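You operate a simulated robot arm through the tools that you are given. There is no shell and no other tool.

You run a simulated two-armed robot. Do the job below in one go: nothing can be reset, and whatever is moved stays where it is left.

## Task
Measure the tile on the sizing board, dust it and nest it in the foam insert of that size.
Fine: dust with the green duster block and put it back; draw the sliding block back again. What is to be rubbed or washed off counts as gone when no trace of it is left.

Only the result counts: the job must be done as asked and must still hold three seconds after the hand-in. Knocking over, shifting, dropping, spilling or breaking anything else fails it.

## Robot
Two 7-joint arms with fingered hands on one trunk that stands fixed in place. Base frame: the origin is at the foot of the trunk, x ahead of it, y to its left, z up; the work surface is at about z = 0.75. Lengths are in m, angles in degrees, forces in N, time in s.
The left shoulder is at [0.021, 0.208, 1.273], the right one opposite. Each reaches about 1.152 m from its shoulder. Payload 5 kg a hand.
Tool frame (each hand has its own): the origin (TCP) lies between the finger pads and is the grasp point; the fingertips stand 0.048 m ahead of it; z points along the fingers, y is the line along which they close. The gripper opens to 0.16 m; its body begins 0.056 m behind the TCP. The gripper is a hand of 4 fingers: y runs from the thumb to the fingers, the wrist lies at [-0.026, -0.142, -0.252] in the tool frame, and closing takes about 1.5 s.
Orientation is that of the tool frame in the base frame, as a unit quaternion [x, y, z, w]. With the fingers straight down and the wrist toward the robot, the tool's x, y and z point along [0, 1, 0], [1, 0, 0] and [0, 0, -1] of the base frame.

## Interface
- The arms move only by the tool send_rows. It takes "left_motion", "right_motion" or both (then of equal length, played together; a hand with none holds still); each is a list of rows, each a list of 7 numbers: the opening, from 0 (shut) to 1 (fully open), then the shift along the tool's x, y, z in m, then the turn, a rotation vector about the tool's x, y, z in degrees. In form: [[claw, dx, dy, dz, wx, wy, wz], ...]. A call has 1 to 20 rows; each row shifts and turns the commanded pose from where the row before left it, along the tool's axes as they then stand. Each row takes 0.2 s and may step no farther than 0.05 m and 8.6 degrees from the row before; otherwise, or with a gripper value out of range, the whole call is refused. Where a pose cannot be reached the arm comes as near as it can. A force on the tool above 90 N (or 10 N above the force at the start of the call, whichever is more), or a blocked arm, ends the call early, and 0.2 s more pass. The fingers move at their own pace (about 0.108 m/s each) and stop on an object; they squeeze with about 32 N. The grip force told is the motor's: it shows also when the fingers shut on nothing. Time passes only in rows, and 0.2 s behind the last, so rows that do not move let the fingers close. It gives the time, the measured TCP pose, the force on the tool (base axes), the opening and the grip force at its end, in the units of the frame above (readings bear some noise), with the torque about the TCP (base axes, N m) and any sound that the robot's microphone picked up, and new pictures: "show" is both (left out), scene, wrist or none (wrist: the cameras of the hands that moved).
- Cameras (640 x 400 px; columns grow to the right, rows downward): "scene" is now at [0.0878, 0.0317, 1.4502]; the picture's right is [0.37, -0.93, 0.00], its down [-0.63, -0.25, -0.74] and it looks along [0.68, 0.27, -0.68] (base axes); focal length 345 px, centre (320, 200). "left" rides on the left gripper at [-0.087, -0.133, -0.189] in its tool frame; the picture's right is [-0.83, -0.26, 0.49], its down [0.51, -0.71, 0.49] and it looks along [0.22, 0.66, 0.72] (tool axes); focal length 238 px, centre (320, 200). "right" rides on the right gripper at [0.087, -0.133, -0.189] in its tool frame; the picture's right is [-0.83, 0.26, -0.49], its down [-0.51, -0.71, 0.49] and it looks along [-0.22, 0.66, 0.72] (tool axes); focal length 238 px, centre (320, 200). There is no depth. A picture from a camera that has moved, and an enlarged one, comes with that camera's place and axes in the base frame and with its lens.
- lift_body(by): moves the trunk up (or, below 0, down) by that many m; the arms and the scene camera ride with it, the base frame stays. It gives what a move gives, with no picture.
- preshape(shape, hand): the hand has 4 fingers and takes this shape, open, in about a second: jaw (thumb against the fingers, like two jaws); tri (thumb and two fingers); tip (a fingertip pinch); poke (one finger out to press); point (the index stretched); flat (the hand flat); cup (the hand cupped); fist (a fist). The gripper value then closes the fingers along that shape, each until it touches; the sizes above hold for jaw. It gives what a move gives, with no picture.
- pan_tilt(pan, tilt): turns the head with the scene camera to pan (to the left, within 86 degrees either way) and tilt (down, from -29 to 69), counted from straight ahead of the robot. It gives what a move gives, and a new picture of the scene camera.
- enlarge(camera, box): a new picture of the part [left, top, right, bottom] of that camera's present view, enlarged. No time passes.
- job_done(): hands the job in; it is judged then, once.

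Places have to be worked out from the pictures, the camera data and where the tool is seen. Open the grippers and draw the arms clear of the work before you hand the job in, unless the task says otherwise.

The tools are called after ">>>" as a command line: name --argument value ..., lists and objects as JSON in quotes. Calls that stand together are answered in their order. send_rows: Moves the arms, as the interface text tells. Its arguments: {"type":"object","properties":{"left_motion":{"type":"array","items":{"type":"array","items":{"type":"number"}}},"right_motion":{"type":"array","items":{"type":"array","items":{"type":"number"}}},"show":{"type":"string","enum":["both","scene","wrist","none"]}},"required":[]} The other tools are called the same way: lift_body (by) moves the trunk up or down; preshape (shape, hand) gives the hand a shape; pan_tilt (pan, tilt) turns the head that bears the scene camera; enlarge (camera, box) takes an enlarged picture of a part of a camera's view; job_done () hands the job in.

At the start:

```text
t: 0.0
left_tcp_pos: [0.6766, 0.4828, 1.0929]
left_ee_rot: [0.707, 0.707, 0.0, 0.0]
left_contact_force: [0.4, 0.6, 0.3]
left_moment: [0.01, -0.03, 0.0]
left_gripper_width: 0.1595
left_gripper_force: 0.1
left_shape: jaw
right_tcp_pos: [0.7098, -0.1457, 1.0205]
right_ee_rot: [0.707, 0.707, 0.0, 0.0]
right_contact_force: [-0.5, 0.7, 0.8]
right_moment: [0.01, 0.0, 0.0]
right_gripper_width: 0.1595
right_gripper_force: 0.1
right_shape: jaw
trunk travel left (down, up): [-0.275, 0.415]
head pan, tilt (commanded): [21.9, 42.6]
```

scene: 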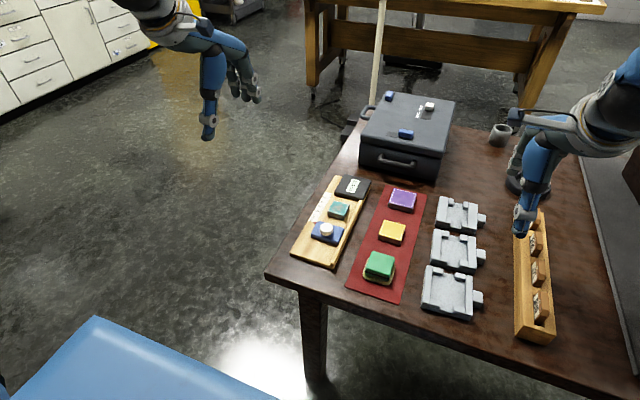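
right: 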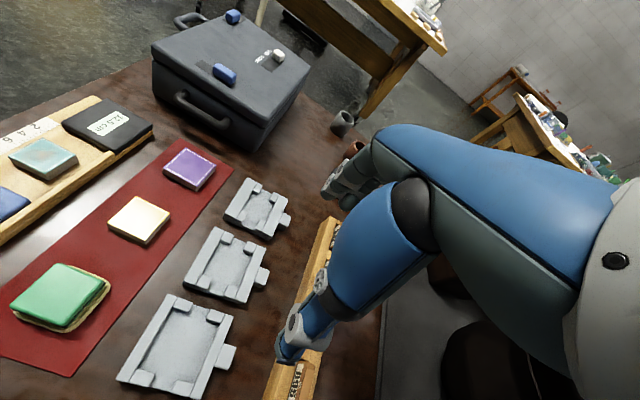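
left: 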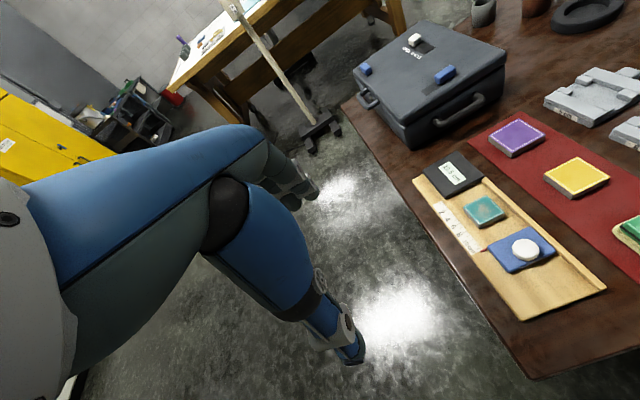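

I'll start by looking closely at the sizing board, the duster blocks and the foam inserts before moving anything.

>>> enlarge --camera "scene" --box '[280, 160, 440, 300]'

>>> enlarge --camera "scene" --box '[400, 180, 560, 350]'

>>> enlarge --camera "left" --box '[400, 130, 640, 330]'

>>> enlarge --camera "right" --box '[0, 90, 330, 400]'

```text
2.86 times, centred on (360, 230) of scene
camera zoom: at [0.0878, 0.0317, 1.4502], right [0.37, -0.93, 0.0], down [-0.63, -0.25, -0.74], along [0.68, 0.27, -0.68], focal length 987 px, centre (206, 114)
```

zoom: 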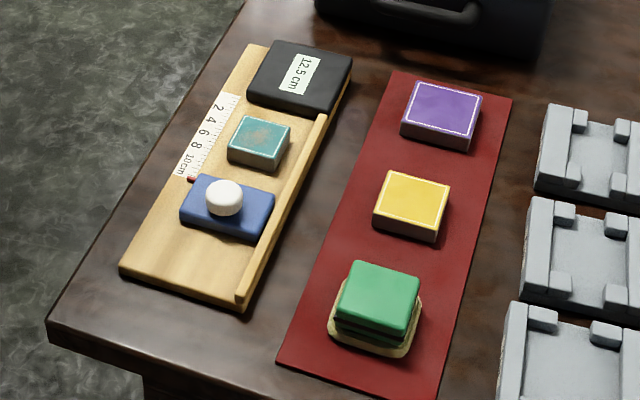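

```text
2.35 times, centred on (480, 265) of scene
camera zoom: at [0.0878, 0.0317, 1.4502], right [0.37, -0.93, 0.0], down [-0.63, -0.25, -0.74], along [0.68, 0.27, -0.68], focal length 813 px, centre (-56, 47)
```

zoom: 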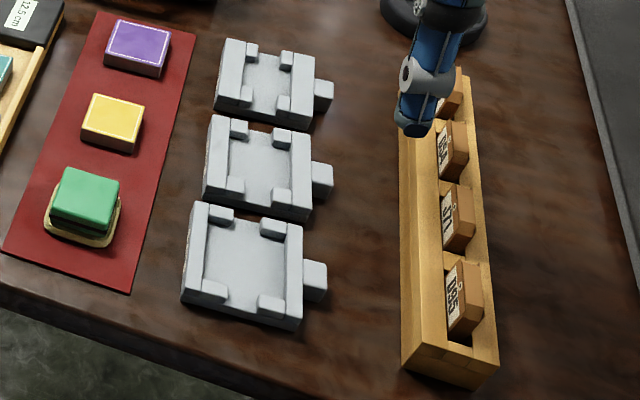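

```text
2.00 times, centred on (520, 230) of left
camera zoom: at [0.543, 0.3959, 1.2814], right [-0.26, -0.83, -0.49], down [-0.71, 0.51, -0.49], along [0.66, 0.22, -0.72], focal length 477 px, centre (-80, 140)
```

zoom: 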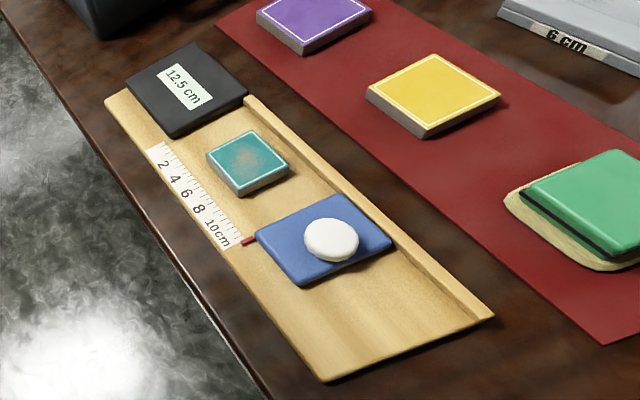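

```text
1.29 times, centred on (165, 245) of right
camera zoom: at [0.5766, -0.0608, 1.2092], right [0.26, -0.83, 0.49], down [-0.71, -0.51, -0.49], along [0.66, -0.22, -0.72], focal length 308 px, centre (520, 142)
```

zoom: 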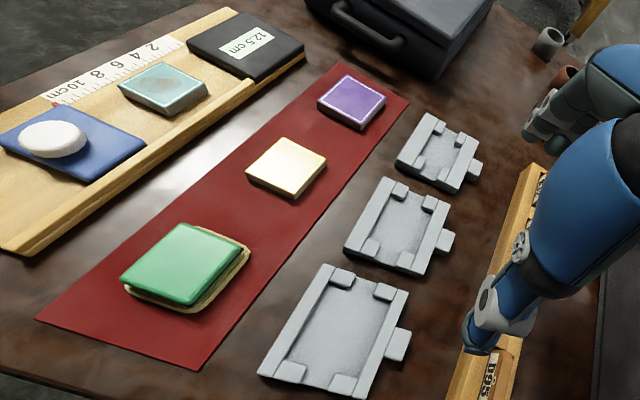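

The board lies along x with its black end stop far off and the scale on its left. I zoom in on the scale, the stop's readout, the insert labels and the duster.

>>> enlarge --camera "scene" --box '[308, 170, 378, 230]'

>>> enlarge --camera "left" --box '[410, 145, 560, 275]'

>>> enlarge --camera "left" --box '[520, 50, 640, 150]'

>>> enlarge --camera "scene" --box '[345, 235, 415, 300]'

>>> enlarge --camera "scene" --box '[415, 190, 495, 325]'

```text
6.67 times, centred on (343, 200) of scene
camera zoom: at [0.0878, 0.0317, 1.4502], right [0.37, -0.93, 0.0], down [-0.63, -0.25, -0.74], along [0.68, 0.27, -0.68], focal length 2302 px, centre (167, 200)
```

zoom: 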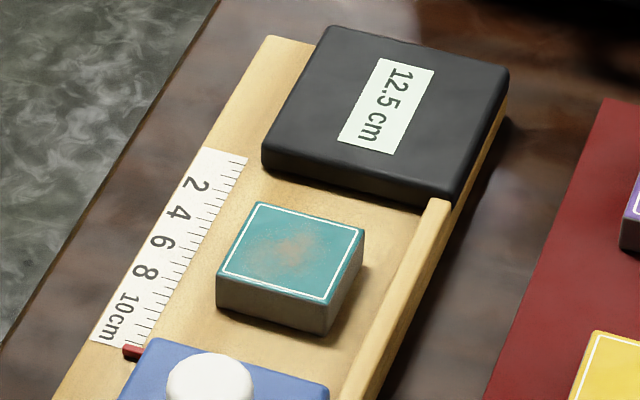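

```text
3.08 times, centred on (485, 210) of left
camera zoom: at [0.543, 0.3959, 1.2814], right [-0.26, -0.83, -0.49], down [-0.71, 0.51, -0.49], along [0.66, 0.22, -0.72], focal length 733 px, centre (-188, 169)
```

zoom: 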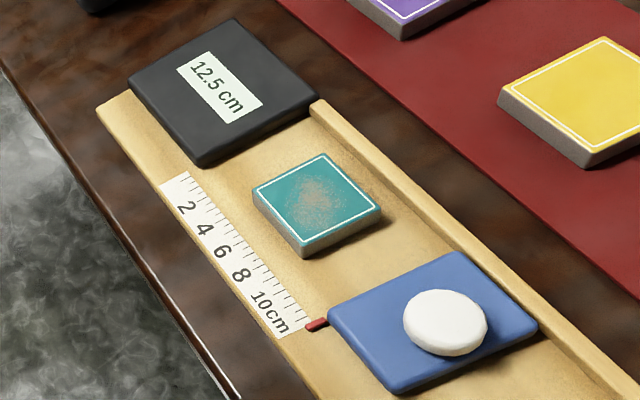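

```text
4.00 times, centred on (580, 100) of left
camera zoom: at [0.543, 0.3959, 1.2814], right [-0.26, -0.83, -0.49], down [-0.71, 0.51, -0.49], along [0.66, 0.22, -0.72], focal length 953 px, centre (-720, 600)
```

zoom: 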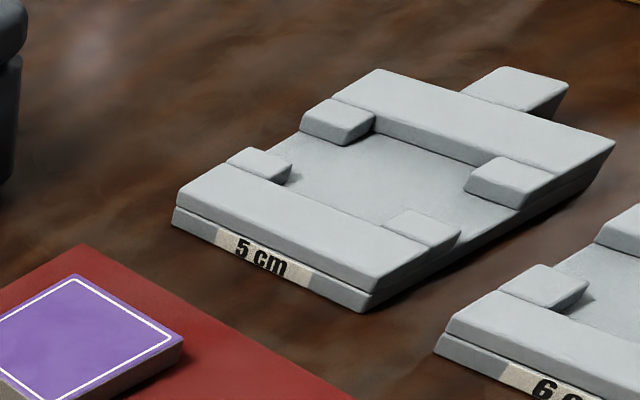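

```text
6.15 times, centred on (380, 268) of scene
camera zoom: at [0.0878, 0.0317, 1.4502], right [0.37, -0.93, 0.0], down [-0.63, -0.25, -0.74], along [0.68, 0.27, -0.68], focal length 2125 px, centre (-49, -215)
```

zoom: 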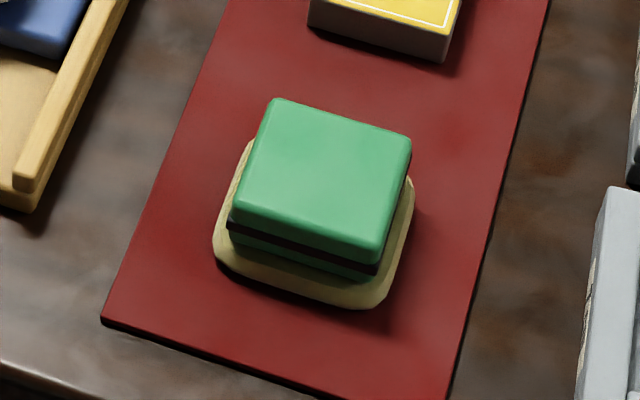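

```text
2.96 times, centred on (455, 258) of scene
camera zoom: at [0.0878, 0.0317, 1.4502], right [0.37, -0.93, 0.0], down [-0.63, -0.25, -0.74], along [0.68, 0.27, -0.68], focal length 1023 px, centre (-80, 30)
```

zoom: 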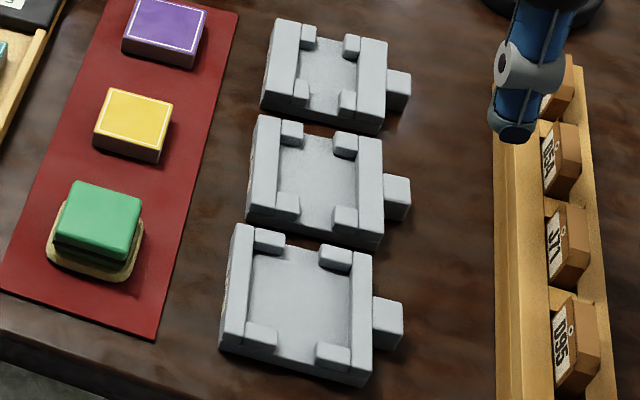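

The display reads 12.5 cm, which matches the gap I estimate between stop and slider, so it shows the gap itself. I want to see how the hands look and how big the fingers are before I approach.

>>> enlarge --camera "scene" --box '[120, 0, 290, 150]'

>>> enlarge --camera "scene" --box '[470, 60, 640, 250]'

>>> enlarge --camera "left" --box '[180, 100, 400, 380]'

```text
2.67 times, centred on (205, 75) of scene
camera zoom: at [0.0878, 0.0317, 1.4502], right [0.37, -0.93, 0.0], down [-0.63, -0.25, -0.74], along [0.68, 0.27, -0.68], focal length 921 px, centre (627, 533)
```

zoom: 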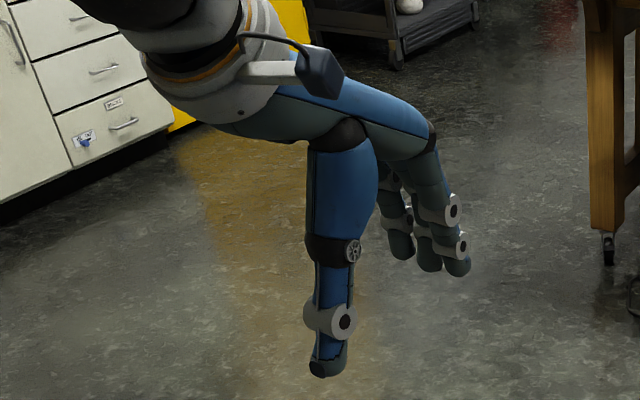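

```text
2.11 times, centred on (555, 155) of scene
camera zoom: at [0.0878, 0.0317, 1.4502], right [0.37, -0.93, 0.0], down [-0.63, -0.25, -0.74], along [0.68, 0.27, -0.68], focal length 727 px, centre (-175, 295)
```

zoom: 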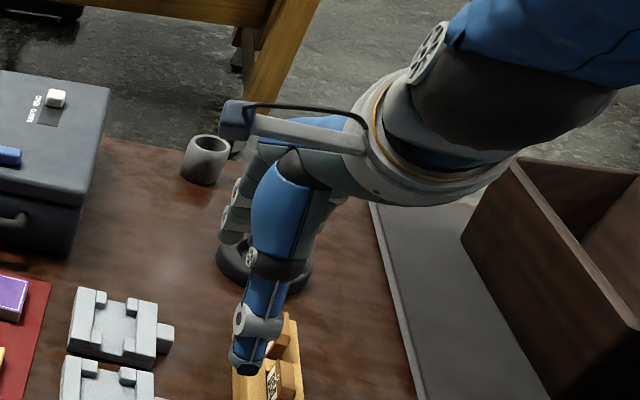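

```text
1.43 times, centred on (290, 240) of left
camera zoom: at [0.543, 0.3959, 1.2814], right [-0.26, -0.83, -0.49], down [-0.71, 0.51, -0.49], along [0.66, 0.22, -0.72], focal length 340 px, centre (363, 143)
```

zoom: 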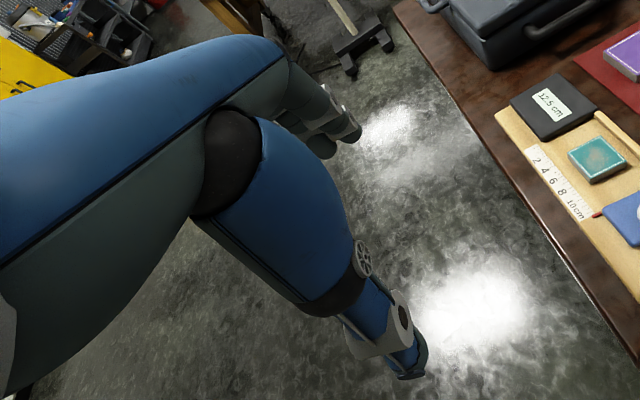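

Two things are settled: the insert labels read 5 and 6 cm, with 7 cm presumably nearest me, and the tile top is at about z 0.778. I set the left hand to a fingertip pinch for the slider's knob.

>>> preshape --shape "tip" --hand "left"

>>> enlarge --camera "left" --box '[160, 90, 460, 400]'

>>> enlarge --camera "scene" --box '[120, 0, 290, 150]'

```text
t: 0.9
left_tcp_pos: [0.6741, 0.4835, 1.0946]
left_ee_rot: [0.707, 0.707, 0.001, 0.0]
left_contact_force: [-0.2, 0.3, -0.4]
left_moment: [0.01, -0.04, 0.0]
left_gripper_width: 0.1598
left_gripper_force: 0.0
left_shape: tip
right_tcp_pos: [0.7099, -0.1454, 1.0207]
right_ee_rot: [0.706, 0.708, 0.0, 0.0]
right_contact_force: [-0.2, -0.3, 0.1]
right_moment: [0.02, -0.01, -0.03]
right_gripper_width: 0.1598
right_gripper_force: 0.0
right_shape: jaw
trunk travel left (down, up): [-0.275, 0.415]
head pan, tilt (commanded): [21.9, 42.6]
```

```text
1.29 times, centred on (310, 245) of left
camera zoom: at [0.543, 0.396, 1.2814], right [-0.26, -0.83, -0.49], down [-0.71, 0.51, -0.49], along [0.66, 0.22, -0.72], focal length 308 px, centre (333, 142)
```

zoom: 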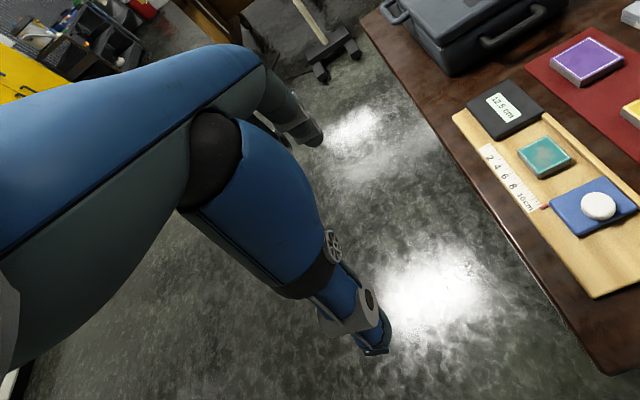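

```text
2.67 times, centred on (205, 75) of scene
camera zoom: at [0.0878, 0.0317, 1.4502], right [0.37, -0.93, 0.0], down [-0.63, -0.25, -0.74], along [0.68, 0.27, -0.68], focal length 921 px, centre (627, 533)
```

zoom: 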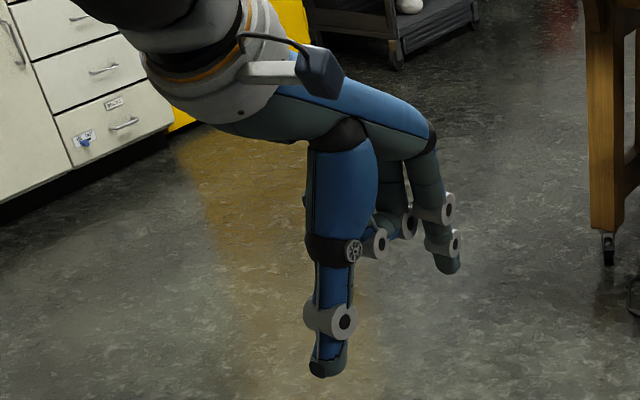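

The tip pinch keeps thumb and index out and curls the rest. I move the left hand over the slider's knob, well above it, and turn it 90° so it closes along y with the wrist to the left.

>>> send_rows --left_motion '[[1, -0.0484, -0.0045, 0, 0, 0, 0], [1, -0.0484, -0.0045, 0, 0, 0, 0], [1, -0.0484, -0.0045, 0, 0, 0, 0], [1, -0.0484, -0.0045, 0, 0, 0, 0], [1, -0.0484, -0.0045, 0, 0, 0, 0], [1, 0, 0, 0, 0, 0, 8.18], [1, 0, 0, 0, 0, 0, 8.18], [1, 0, 0, 0, 0, 0, 8.18], [1, 0, 0, 0, 0, 0, 8.18], [1, 0, 0, 0, 0, 0, 8.18], [1, 0, 0, 0, 0, 0, 8.18], [1, 0, 0, 0, 0, 0, 8.18], [1, 0, 0, 0, 0, 0, 8.18], [1, 0, 0, 0, 0, 0, 8.18], [1, 0, 0, 0, 0, 0, 8.18], [1, 0, 0, 0, 0, 0, 8.2]]' --show "both"

```text
t: 4.3
left_tcp_pos: [0.6533, 0.2408, 1.0933]
left_ee_rot: [1.0, -0.001, 0.0, -0.001]
left_contact_force: [0.1, -0.1, -0.5]
left_moment: [0.04, 0.06, 0.01]
left_gripper_width: 0.1597
left_gripper_force: 0.0
left_shape: tip
right_tcp_pos: [0.7101, -0.1455, 1.0207]
right_ee_rot: [0.707, 0.707, -0.001, -0.001]
right_contact_force: [0.2, -0.7, -0.3]
right_moment: [0.02, 0.03, 0.02]
right_gripper_width: 0.1596
right_gripper_force: 0.0
right_shape: jaw
trunk travel left (down, up): [-0.275, 0.415]
head pan, tilt (commanded): [21.9, 42.6]
camera scene: at [0.0884, 0.0313, 1.4502], right [0.37, -0.93, 0.0], down [-0.63, -0.25, -0.74], along [0.68, 0.28, -0.68], focal length 345 px, centre (320, 200)
camera left: at [0.5681, 0.3735, 1.2812], right [-0.83, 0.26, -0.49], down [0.51, 0.71, -0.49], along [0.22, -0.66, -0.72], focal length 238 px, centre (320, 200)
```

scene: 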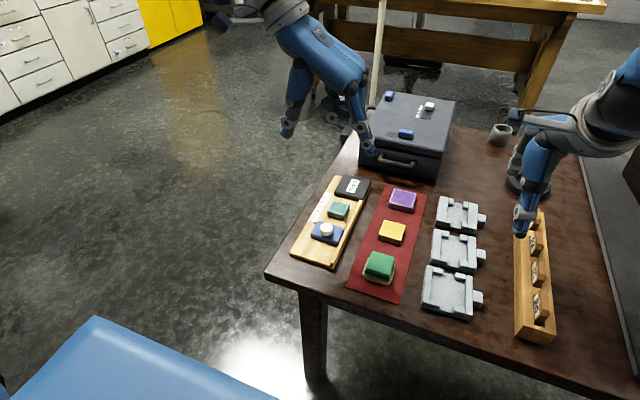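
left: 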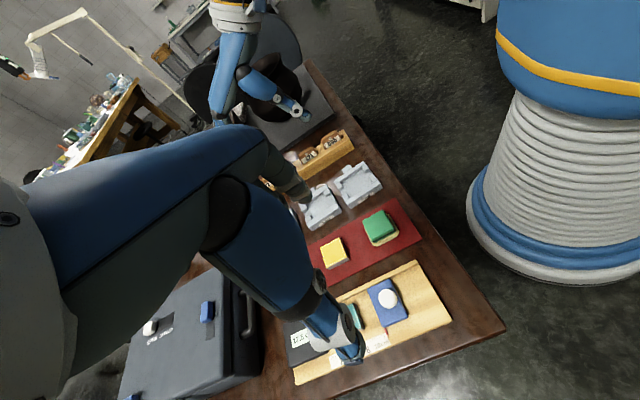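

The turn was reached exactly. I triangulate the knob at about (0.656, 0.2425) with its top near z 0.791, so I come down to z 0.95 with the pinch half closed and look.

>>> send_rows --left_motion '[[0.5, 0.001, 0, 0.047, 0, 0, 0], [0.5, 0.001, 0, 0.047, 0, 0, 0], [0.5, 0.001, -0.002, 0.047, 0, 0, 0], [0.5, 0, 0, 0, 0, 0, 0]]' --show "both"

>>> enlarge --camera "scene" --box '[260, 110, 440, 290]'

>>> enlarge --camera "left" --box '[200, 160, 480, 400]'

```text
t: 5.3
left_tcp_pos: [0.6537, 0.2399, 0.9522]
left_ee_rot: [1.0, 0.0, 0.0, 0.0]
left_contact_force: [-0.1, -0.2, 0.5]
left_moment: [0.01, -0.02, 0.02]
left_gripper_width: 0.0808
left_gripper_force: 0.1
left_shape: tip
right_tcp_pos: [0.7084, -0.1459, 1.0209]
right_ee_rot: [0.707, 0.707, 0.0, 0.0]
right_contact_force: [-0.2, 0.6, 0.7]
right_moment: [0.03, -0.01, 0.04]
right_gripper_width: 0.1596
right_gripper_force: 0.1
right_shape: jaw
trunk travel left (down, up): [-0.275, 0.415]
head pan, tilt (commanded): [21.9, 42.6]
camera scene: at [0.0869, 0.0311, 1.4504], right [0.37, -0.93, 0.0], down [-0.63, -0.25, -0.74], along [0.68, 0.27, -0.68], focal length 345 px, centre (320, 200)
camera left: at [0.567, 0.3722, 1.1402], right [-0.83, 0.26, -0.49], down [0.51, 0.71, -0.49], along [0.22, -0.66, -0.72], focal length 238 px, centre (320, 200)
```

scene: 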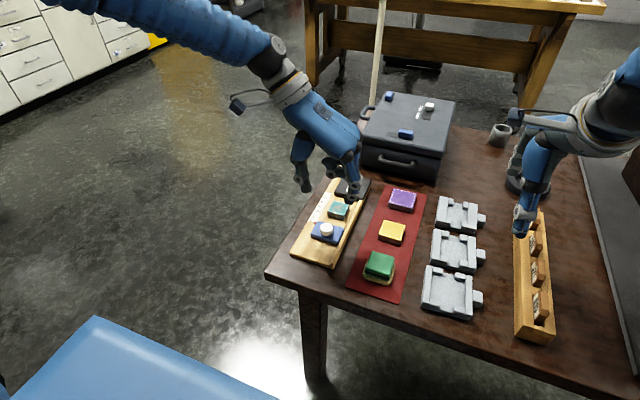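
left: 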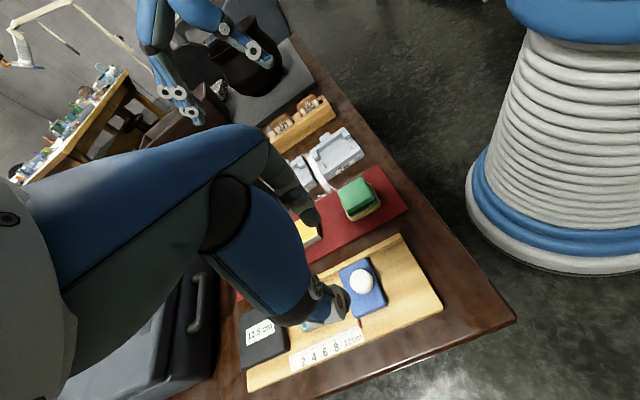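

```text
2.22 times, centred on (350, 200) of scene
camera zoom: at [0.0869, 0.0311, 1.4504], right [0.37, -0.93, 0.0], down [-0.63, -0.25, -0.74], along [0.68, 0.27, -0.68], focal length 767 px, centre (253, 200)
```

zoom: 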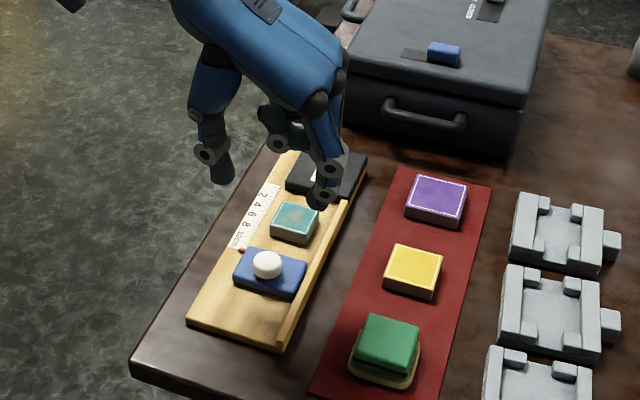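

```text
1.67 times, centred on (340, 280) of left
camera zoom: at [0.567, 0.3722, 1.1402], right [-0.83, 0.26, -0.49], down [0.51, 0.71, -0.49], along [0.22, -0.66, -0.72], focal length 397 px, centre (287, 67)
```

zoom: 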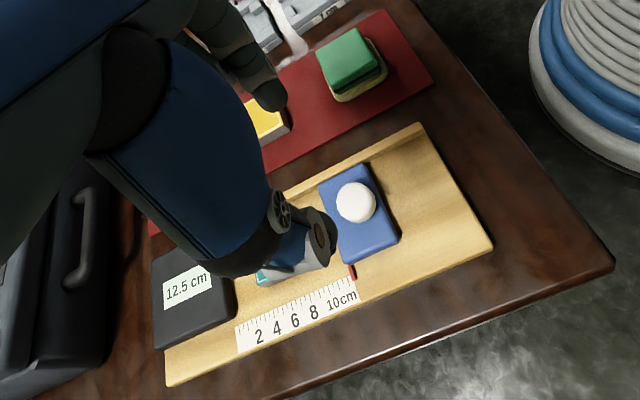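

The pinch lines up with the tool axis as expected. I zoom in on the slider and knob to get their heights and centre.

>>> enlarge --camera "scene" --box '[300, 205, 356, 245]'

>>> enlarge --camera "left" --box '[310, 240, 410, 330]'

```text
10.00 times, centred on (328, 225) of scene
camera zoom: at [0.0869, 0.0311, 1.4504], right [0.37, -0.93, 0.0], down [-0.63, -0.25, -0.74], along [0.68, 0.27, -0.68], focal length 3453 px, centre (240, -50)
```

zoom: 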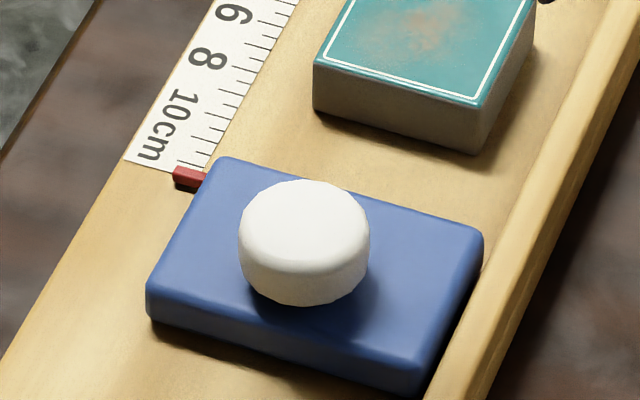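

```text
4.44 times, centred on (360, 285) of left
camera zoom: at [0.567, 0.3722, 1.1402], right [-0.83, 0.26, -0.49], down [0.51, 0.71, -0.49], along [0.22, -0.66, -0.72], focal length 1059 px, centre (142, -178)
```

zoom: 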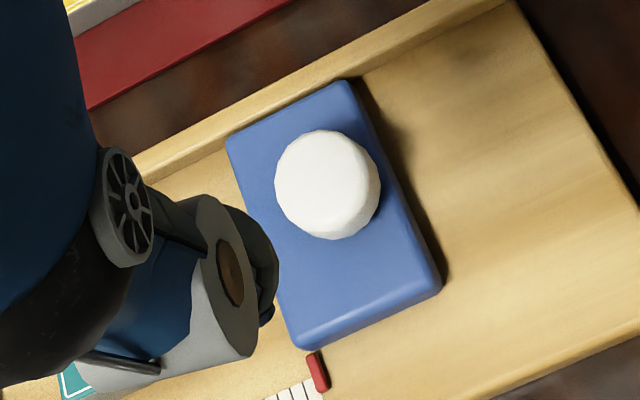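

The knob is about 34 mm across and 13 mm tall, on a 12 mm slider, centred near (0.656, 0.241). I lower to z 0.87 to check alignment before closing.

>>> send_rows --left_motion '[[0.5, 0.001, 0, 0.04, 0, 0, 0], [0.5, 0.001, 0, 0.04, 0, 0, 0], [0.5, 0, 0, 0, 0, 0, 0]]' --show "none"

>>> enlarge --camera "scene" --box '[270, 170, 390, 260]'

>>> enlarge --camera "left" --box '[230, 170, 430, 350]'

```text
t: 6.1
left_tcp_pos: [0.6566, 0.2419, 0.8722]
left_ee_rot: [1.0, 0.0, 0.0, 0.001]
left_contact_force: [0.1, 0.4, -0.2]
left_moment: [0.05, -0.07, 0.02]
left_gripper_width: 0.0809
left_gripper_force: 0.2
left_shape: tip
right_tcp_pos: [0.7098, -0.146, 1.0206]
right_ee_rot: [0.707, 0.707, 0.0, 0.0]
right_contact_force: [-0.2, 0.1, 0.0]
right_moment: [0.05, -0.04, -0.01]
right_gripper_width: 0.1596
right_gripper_force: 0.1
right_shape: jaw
trunk travel left (down, up): [-0.275, 0.415]
head pan, tilt (commanded): [21.9, 42.6]
```

```text
4.44 times, centred on (330, 215) of scene
camera zoom: at [0.0873, 0.0313, 1.4503], right [0.37, -0.93, 0.0], down [-0.63, -0.25, -0.74], along [0.68, 0.27, -0.68], focal length 1535 px, centre (276, 133)
```

zoom: 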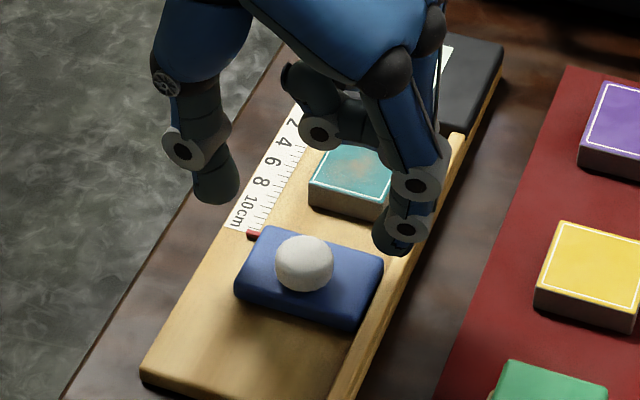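

```text
2.22 times, centred on (330, 260) of left
camera zoom: at [0.5705, 0.3748, 1.0597], right [-0.83, 0.26, -0.49], down [0.51, 0.71, -0.49], along [0.22, -0.66, -0.72], focal length 530 px, centre (298, 67)
```

zoom: 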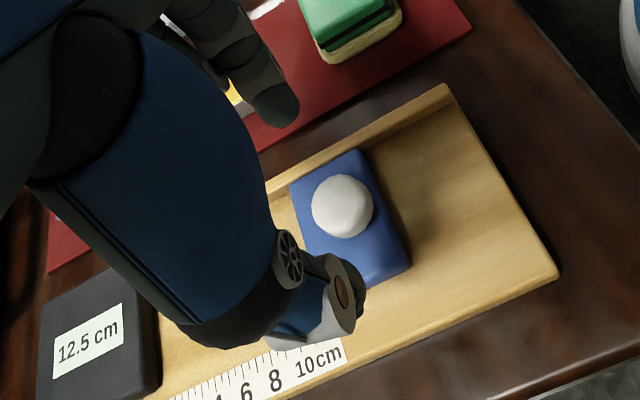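

Fingers are about 25 mm thick, with pads where the model says. I narrow the opening to 55 mm so the index clears the rail, and lower to z 0.842.

>>> send_rows --left_motion '[[0.35, 0, 0, 0.0, 0, 0, 0], [0.35, 0, 0, 0.015, 0, 0, 0], [0.35, 0, 0, 0.015, 0, 0, 0], [0.35, 0, 0, 0, 0, 0, 0]]' --show "none"

>>> enlarge --camera "scene" --box '[290, 180, 370, 250]'

>>> enlarge --camera "left" --box '[260, 190, 400, 320]'

```text
t: 7.1
left_tcp_pos: [0.658, 0.242, 0.8423]
left_ee_rot: [1.0, 0.0, 0.0, 0.0]
left_contact_force: [-0.3, 0.6, 0.0]
left_moment: [0.01, 0.0, -0.01]
left_gripper_width: 0.057
left_gripper_force: 0.0
left_shape: tip
right_tcp_pos: [0.7098, -0.1466, 1.0212]
right_ee_rot: [0.708, 0.706, 0.0, 0.0]
right_contact_force: [-0.6, -0.4, 0.6]
right_moment: [0.04, -0.03, 0.02]
right_gripper_width: 0.1594
right_gripper_force: 0.1
right_shape: jaw
trunk travel left (down, up): [-0.275, 0.415]
head pan, tilt (commanded): [21.9, 42.6]
```

```text
5.71 times, centred on (330, 215) of scene
camera zoom: at [0.0878, 0.0315, 1.4503], right [0.37, -0.93, 0.0], down [-0.63, -0.25, -0.74], along [0.68, 0.27, -0.68], focal length 1973 px, centre (263, 114)
```

zoom: 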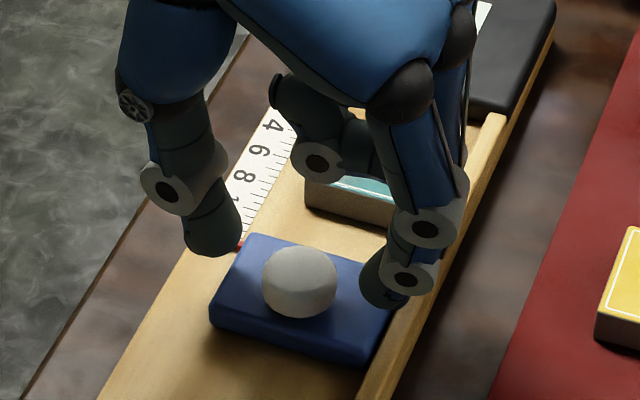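

```text
3.08 times, centred on (330, 255) of left
camera zoom: at [0.5719, 0.3753, 1.0302], right [-0.83, 0.26, -0.49], down [0.51, 0.71, -0.49], along [0.22, -0.66, -0.72], focal length 733 px, centre (289, 31)
```

zoom: 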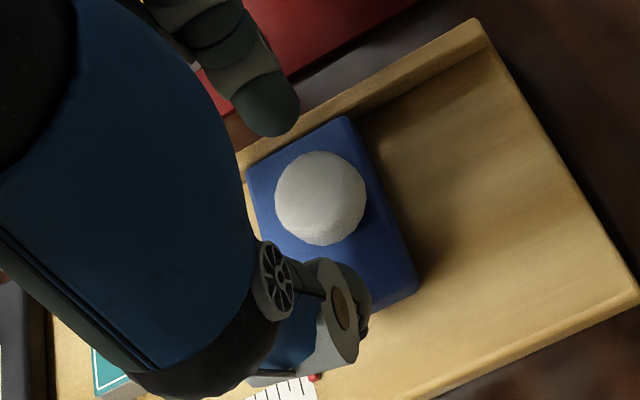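

The knob is centred between thumb and index. I creep down in small steps, watching for contact with the slider's top.

>>> send_rows --left_motion '[[0.35, 0, 0, 0.004, 0, 0, 0], [0.35, 0, 0, 0.002, 0, 0, 0], [0.35, 0, 0, 0, 0, 0, 0]]' --show "none"

>>> enlarge --camera "scene" --box '[300, 195, 360, 245]'

```text
t: 7.9
left_tcp_pos: [0.6574, 0.2429, 0.8358]
left_ee_rot: [1.0, 0.0, -0.001, 0.001]
left_contact_force: [-0.6, -0.1, -0.4]
left_moment: [0.02, 0.0, 0.01]
left_gripper_width: 0.0574
left_gripper_force: 0.0
left_shape: tip
right_tcp_pos: [0.7098, -0.1458, 1.0206]
right_ee_rot: [0.707, 0.707, 0.0, 0.0]
right_contact_force: [-0.5, -0.7, 0.5]
right_moment: [0.02, 0.02, 0.0]
right_gripper_width: 0.1593
right_gripper_force: 0.0
right_shape: jaw
trunk travel left (down, up): [-0.275, 0.415]
head pan, tilt (commanded): [21.9, 42.6]
```

```text
8.00 times, centred on (330, 220) of scene
camera zoom: at [0.0879, 0.0316, 1.4502], right [0.37, -0.93, 0.0], down [-0.63, -0.25, -0.74], along [0.68, 0.27, -0.68], focal length 2763 px, centre (240, 40)
```

zoom: 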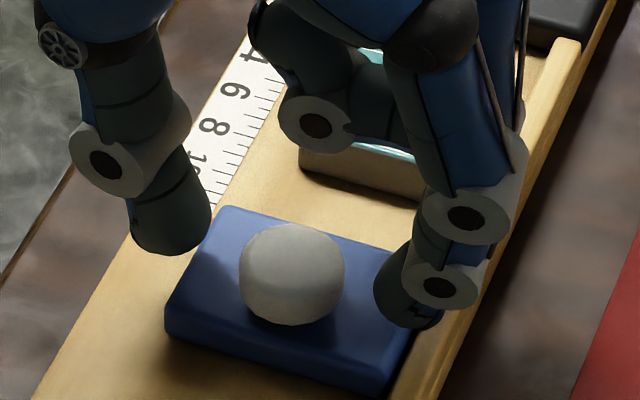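

No contact yet and the curled fingers stay clear above the tile. I go down a few more millimetres.

>>> send_rows --left_motion '[[0.35, 0, 0, 0.003, 0, 0, 0], [0.35, 0, 0, 0.001, 0, 0, 0], [0.35, 0, 0, 0, 0, 0, 0]]' --show "none"

>>> enlarge --camera "scene" --box '[300, 195, 360, 245]'

```text
t: 8.7
left_tcp_pos: [0.6574, 0.2437, 0.8302]
left_ee_rot: [1.0, -0.001, 0.0, 0.0]
left_contact_force: [0.4, 0.2, 0.6]
left_moment: [-0.01, -0.01, 0.0]
left_gripper_width: 0.0572
left_gripper_force: 0.0
left_shape: tip
right_tcp_pos: [0.7093, -0.1471, 1.0211]
right_ee_rot: [0.707, 0.707, 0.001, -0.001]
right_contact_force: [-0.7, -0.1, 0.6]
right_moment: [0.0, 0.01, 0.02]
right_gripper_width: 0.1596
right_gripper_force: 0.1
right_shape: jaw
trunk travel left (down, up): [-0.275, 0.415]
head pan, tilt (commanded): [21.9, 42.6]
```

```text
8.00 times, centred on (330, 220) of scene
camera zoom: at [0.0879, 0.0317, 1.4502], right [0.37, -0.93, 0.0], down [-0.63, -0.25, -0.74], along [0.68, 0.27, -0.68], focal length 2763 px, centre (240, 40)
```

zoom: 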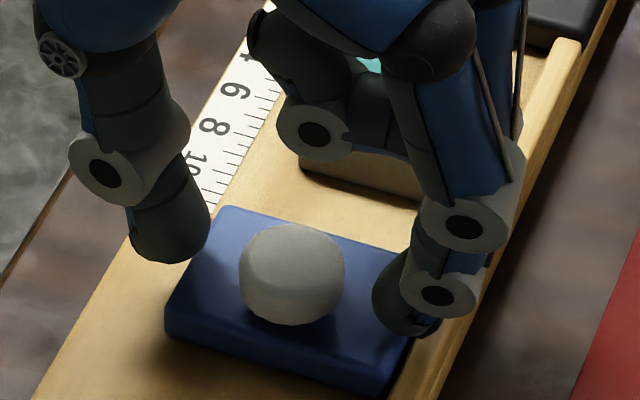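

Still free. Another few millimetres down, one small step at a time.

>>> send_rows --left_motion '[[0.35, 0, 0, 0.003, 0, 0, 0], [0.35, 0, 0, 0.0, 0, 0, 0]]' --show "none"

>>> enlarge --camera "left" --box '[260, 190, 400, 320]'

>>> enlarge --camera "scene" --box '[300, 195, 360, 245]'

```text
t: 9.3
left_tcp_pos: [0.6581, 0.2435, 0.8302]
left_ee_rot: [1.0, 0.001, 0.0, 0.0]
left_contact_force: [0.0, 1.1, -0.1]
left_moment: [-0.02, -0.01, -0.01]
left_gripper_width: 0.0571
left_gripper_force: 0.0
left_shape: tip
right_tcp_pos: [0.7103, -0.1465, 1.0217]
right_ee_rot: [0.707, 0.707, 0.0, 0.0]
right_contact_force: [0.7, -0.5, 0.5]
right_moment: [0.0, 0.02, -0.01]
right_gripper_width: 0.1597
right_gripper_force: 0.0
right_shape: jaw
trunk travel left (down, up): [-0.275, 0.415]
head pan, tilt (commanded): [21.9, 42.6]
```

```text
3.08 times, centred on (330, 255) of left
camera zoom: at [0.572, 0.3754, 1.017], right [-0.83, 0.26, -0.49], down [0.51, 0.71, -0.49], along [0.22, -0.66, -0.72], focal length 733 px, centre (289, 31)
```

zoom: 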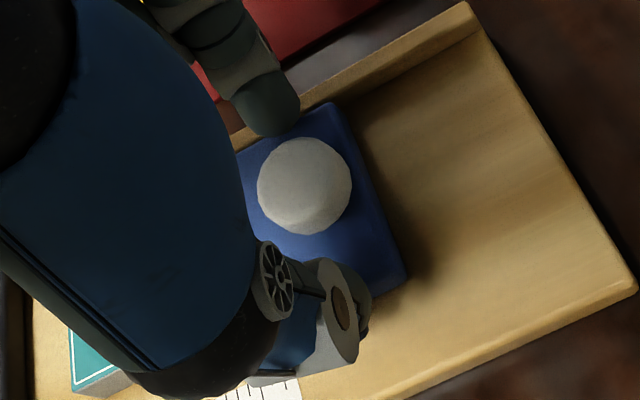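

```text
8.00 times, centred on (330, 220) of scene
camera zoom: at [0.0877, 0.0316, 1.4502], right [0.37, -0.93, 0.0], down [-0.63, -0.25, -0.74], along [0.68, 0.27, -0.68], focal length 2763 px, centre (240, 40)
```

zoom: 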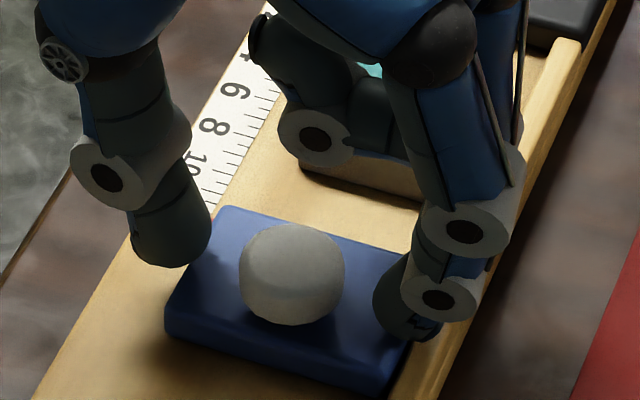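

The tips are at about z 0.780 with no touch, so the slider top is lower, near 0.774. I go down 3 mm more and then start closing gently.

>>> send_rows --left_motion '[[0.35, 0, 0, 0.003, 0, 0, 0], [0.35, 0, 0, 0.0, 0, 0, 0]]' --show "none"

>>> enlarge --camera "scene" --box '[300, 195, 360, 245]'

```text
t: 9.9
left_tcp_pos: [0.6588, 0.2426, 0.8275]
left_ee_rot: [1.0, 0.0, 0.0, 0.001]
left_contact_force: [-0.4, 0.7, 9.3]
left_moment: [-0.38, 0.0, -0.05]
left_gripper_width: 0.057
left_gripper_force: 0.0
left_shape: tip
right_tcp_pos: [0.7093, -0.1466, 1.021]
right_ee_rot: [0.707, 0.707, 0.0, 0.0]
right_contact_force: [-0.4, -0.5, -0.5]
right_moment: [0.01, 0.01, 0.01]
right_gripper_width: 0.1594
right_gripper_force: 0.1
right_shape: jaw
trunk travel left (down, up): [-0.275, 0.415]
head pan, tilt (commanded): [21.9, 42.6]
```

```text
8.00 times, centred on (330, 220) of scene
camera zoom: at [0.0873, 0.0314, 1.4504], right [0.37, -0.93, 0.0], down [-0.63, -0.25, -0.74], along [0.68, 0.27, -0.68], focal length 2763 px, centre (240, 40)
```

zoom: 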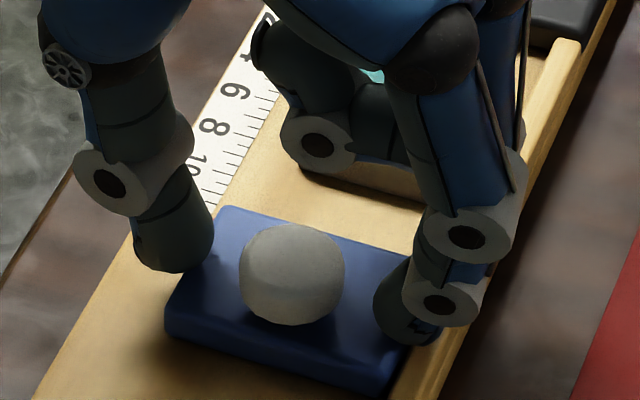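

The index touched at z about 0.779 (9 N up). I back off 2 mm and close on the knob.

>>> send_rows --left_motion '[[0.35, 0, 0, -0.002, 0, 0, 0], [0.28, 0, 0, 0.0, 0, 0, 0], [0.22, 0, 0, 0.0, 0, 0, 0], [0.18, 0, 0, 0.0, 0, 0, 0], [0.18, 0, 0, 0.0, 0, 0, 0]]' --show "none"

>>> enlarge --camera "scene" --box '[300, 195, 360, 245]'

>>> enlarge --camera "left" --box '[260, 190, 400, 320]'

```text
t: 11.1
left_tcp_pos: [0.6572, 0.2408, 0.827]
left_ee_rot: [1.0, 0.0, 0.001, 0.0]
left_contact_force: [1.4, -0.7, 1.0]
left_moment: [0.03, -0.03, 0.07]
left_gripper_width: 0.0455
left_gripper_force: 32.1
left_shape: tip
right_tcp_pos: [0.7088, -0.1465, 1.0204]
right_ee_rot: [0.707, 0.707, 0.001, 0.001]
right_contact_force: [0.2, 0.3, 0.1]
right_moment: [0.03, 0.03, 0.01]
right_gripper_width: 0.1595
right_gripper_force: 0.1
right_shape: jaw
trunk travel left (down, up): [-0.275, 0.415]
head pan, tilt (commanded): [21.9, 42.6]
```

```text
8.00 times, centred on (330, 220) of scene
camera zoom: at [0.0879, 0.0315, 1.4502], right [0.37, -0.93, 0.0], down [-0.63, -0.25, -0.74], along [0.68, 0.27, -0.68], focal length 2763 px, centre (240, 40)
```

zoom: 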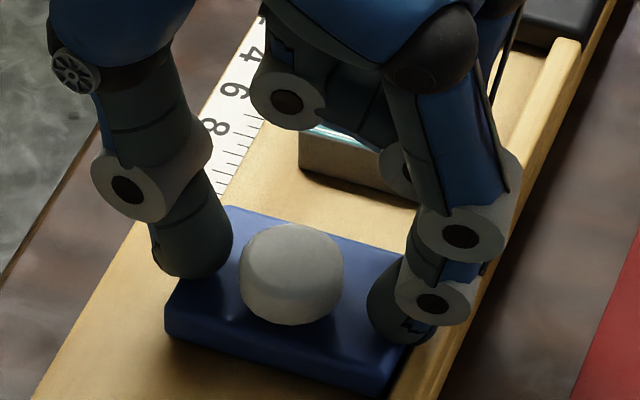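

```text
3.08 times, centred on (330, 255) of left
camera zoom: at [0.5713, 0.3747, 1.0158], right [-0.83, 0.26, -0.49], down [0.51, 0.71, -0.49], along [0.22, -0.66, -0.72], focal length 733 px, centre (289, 31)
```

zoom: 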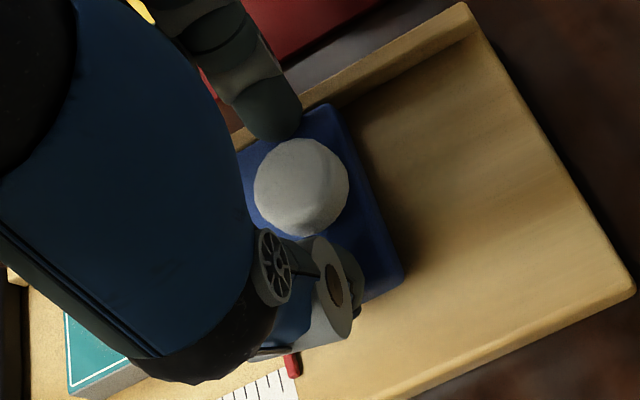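

The grip stopped at 45.5 mm with full force, so something is held, though the index looks a little off the knob. I test by pushing 6 mm forward and checking whether the slider follows.

>>> send_rows --left_motion '[[0.18, 0.003, 0, 0, 0, 0, 0], [0.18, 0.003, 0, 0.0, 0, 0, 0], [0.18, 0, 0, 0.0, 0, 0, 0]]' --show "none"

>>> enlarge --camera "scene" --box '[300, 195, 360, 245]'

>>> enlarge --camera "left" --box '[220, 190, 420, 390]'

```text
t: 11.9
left_tcp_pos: [0.6635, 0.2419, 0.828]
left_ee_rot: [1.0, 0.0, -0.001, 0.0]
left_contact_force: [-0.6, 0.0, -6.0]
left_moment: [-0.01, 0.14, 0.03]
left_gripper_width: 0.0452
left_gripper_force: 32.3
left_shape: tip
right_tcp_pos: [0.7103, -0.1455, 1.0205]
right_ee_rot: [0.707, 0.707, 0.0, 0.0]
right_contact_force: [0.4, 0.1, -0.3]
right_moment: [-0.02, 0.02, -0.04]
right_gripper_width: 0.1596
right_gripper_force: 0.0
right_shape: jaw
trunk travel left (down, up): [-0.275, 0.415]
head pan, tilt (commanded): [21.9, 42.6]
```

```text
8.00 times, centred on (330, 220) of scene
camera zoom: at [0.0882, 0.0318, 1.4501], right [0.37, -0.93, 0.0], down [-0.63, -0.25, -0.74], along [0.68, 0.27, -0.68], focal length 2763 px, centre (240, 40)
```

zoom: 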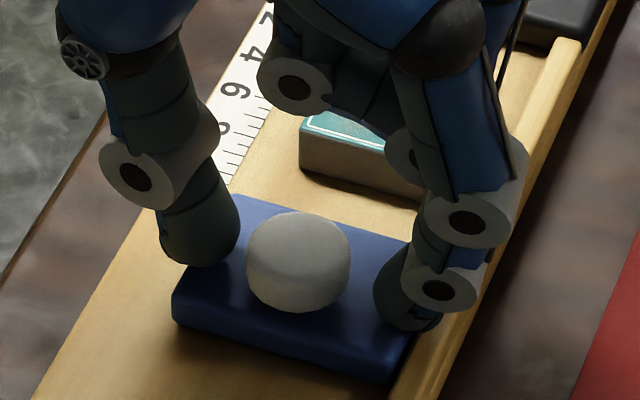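

```text
2.00 times, centred on (320, 290) of left
camera zoom: at [0.5777, 0.3747, 1.016], right [-0.84, 0.26, -0.49], down [0.51, 0.71, -0.49], along [0.22, -0.66, -0.72], focal length 477 px, centre (320, 20)
```

zoom: 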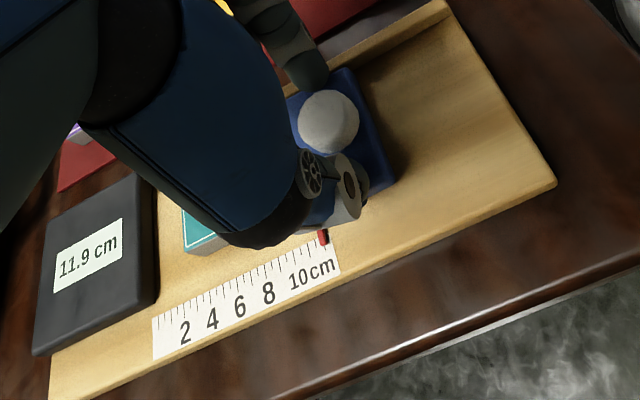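

It's gripped: the display now reads 11.9 cm. I push on 45 mm in small steps and watch the readout and the force.

>>> send_rows --left_motion '[[0.18, 0.005, 0, 0, 0, 0, 0], [0.18, 0.005, 0, 0.0, 0, 0, 0], [0.18, 0.005, 0, 0, 0, 0, 0], [0.18, 0.005, 0, 0.0, 0, 0, 0], [0.18, 0.005, 0, 0, 0, 0, 0], [0.18, 0.005, 0, 0.0, 0, 0, 0], [0.18, 0.005, 0, 0, 0, 0, 0], [0.18, 0.005, 0, 0.0, 0, 0, 0], [0.18, 0.005, 0, 0, 0, 0, 0], [0.18, 0, 0, 0.0, 0, 0, 0]]' --show "none"

>>> enlarge --camera "scene" --box '[300, 165, 380, 235]'

>>> enlarge --camera "left" --box '[180, 190, 420, 390]'

```text
t: 14.1
left_tcp_pos: [0.7095, 0.2426, 0.8274]
left_ee_rot: [1.0, 0.0, -0.001, 0.0]
left_contact_force: [-1.3, -1.4, -3.9]
left_moment: [-0.21, 0.1, -0.04]
left_gripper_width: 0.0445
left_gripper_force: 31.2
left_shape: tip
right_tcp_pos: [0.7097, -0.147, 1.0207]
right_ee_rot: [0.707, 0.707, 0.0, 0.0]
right_contact_force: [-0.3, 0.3, 0.6]
right_moment: [-0.01, 0.0, 0.01]
right_gripper_width: 0.1596
right_gripper_force: 0.0
right_shape: jaw
trunk travel left (down, up): [-0.275, 0.415]
head pan, tilt (commanded): [21.9, 42.6]
```

```text
5.71 times, centred on (340, 200) of scene
camera zoom: at [0.0882, 0.0317, 1.4502], right [0.37, -0.93, 0.0], down [-0.63, -0.25, -0.74], along [0.68, 0.27, -0.68], focal length 1973 px, centre (206, 200)
```

zoom: 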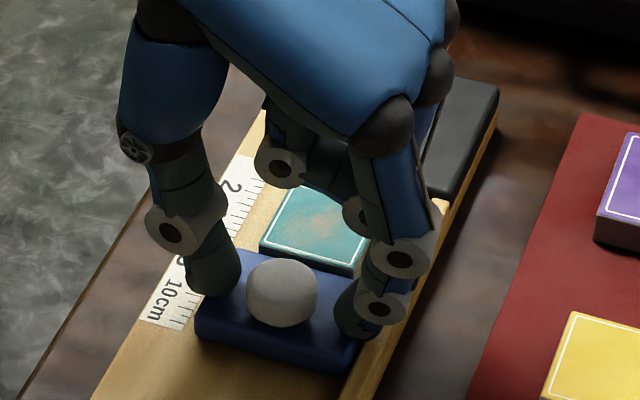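

```text
2.00 times, centred on (300, 290) of left
camera zoom: at [0.623, 0.375, 1.0159], right [-0.83, 0.26, -0.49], down [0.51, 0.71, -0.49], along [0.22, -0.66, -0.72], focal length 477 px, centre (360, 20)
```

zoom: 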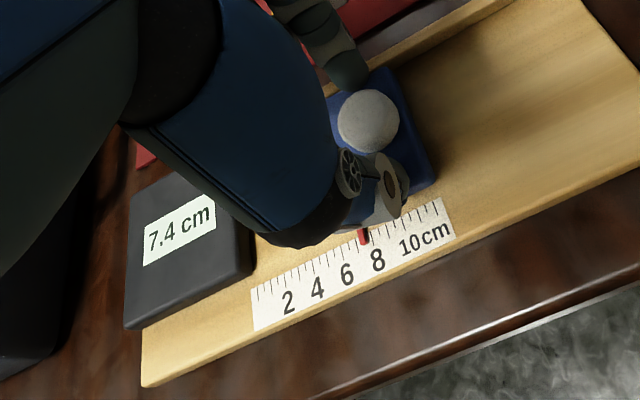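

The readout is 7.4 cm and the slider is pushing the tile along. I continue, finer as it nears the stop.

>>> send_rows --left_motion '[[0.18, 0.004, 0, 0, 0, 0, 0], [0.18, 0.004, 0, 0.0, 0, 0, 0], [0.18, 0.004, 0, 0, 0, 0, 0], [0.18, 0.003, 0, 0.0, 0, 0, 0], [0.18, 0.003, 0, 0, 0, 0, 0], [0.18, 0, 0, 0.0, 0, 0, 0]]' --show "none"

>>> enlarge --camera "left" --box '[180, 190, 420, 390]'

>>> enlarge --camera "scene" --box '[300, 165, 380, 235]'

```text
t: 15.5
left_tcp_pos: [0.7263, 0.2418, 0.8283]
left_ee_rot: [1.0, 0.0, 0.0, 0.0]
left_contact_force: [-0.6, -4.4, -6.4]
left_moment: [-0.45, 0.08, -0.07]
left_gripper_width: 0.0445
left_gripper_force: 32.0
left_shape: tip
right_tcp_pos: [0.7101, -0.1457, 1.0202]
right_ee_rot: [0.707, 0.707, -0.001, -0.001]
right_contact_force: [-0.3, -1.0, -0.1]
right_moment: [0.01, -0.01, 0.03]
right_gripper_width: 0.1599
right_gripper_force: 0.0
right_shape: jaw
trunk travel left (down, up): [-0.275, 0.415]
head pan, tilt (commanded): [21.9, 42.6]
```

```text
2.00 times, centred on (300, 290) of left
camera zoom: at [0.6406, 0.3755, 1.0159], right [-0.83, 0.26, -0.49], down [0.51, 0.71, -0.49], along [0.22, -0.66, -0.72], focal length 477 px, centre (360, 20)
```

zoom: 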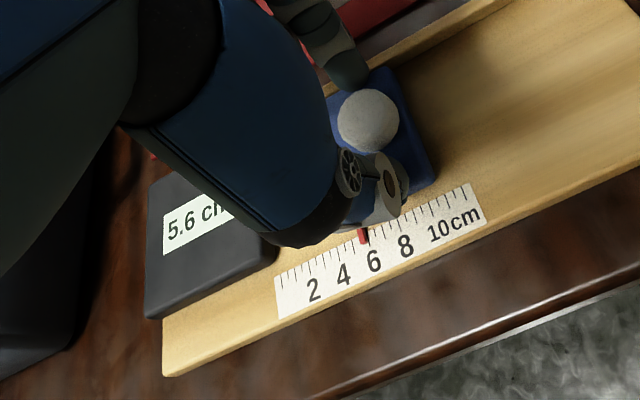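

```text
5.71 times, centred on (340, 200) of scene
camera zoom: at [0.0884, 0.0315, 1.4502], right [0.37, -0.93, 0.0], down [-0.63, -0.25, -0.74], along [0.68, 0.27, -0.68], focal length 1973 px, centre (206, 200)
```

zoom: 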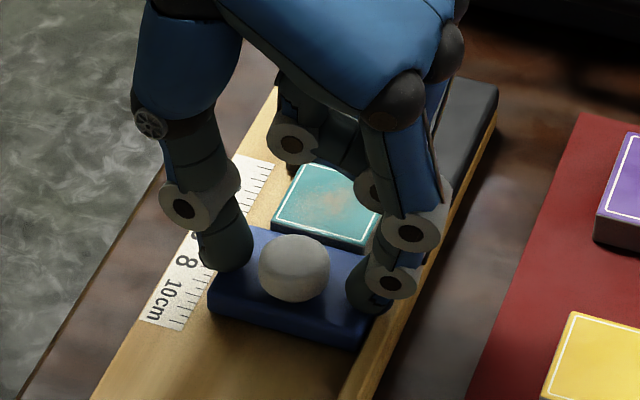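

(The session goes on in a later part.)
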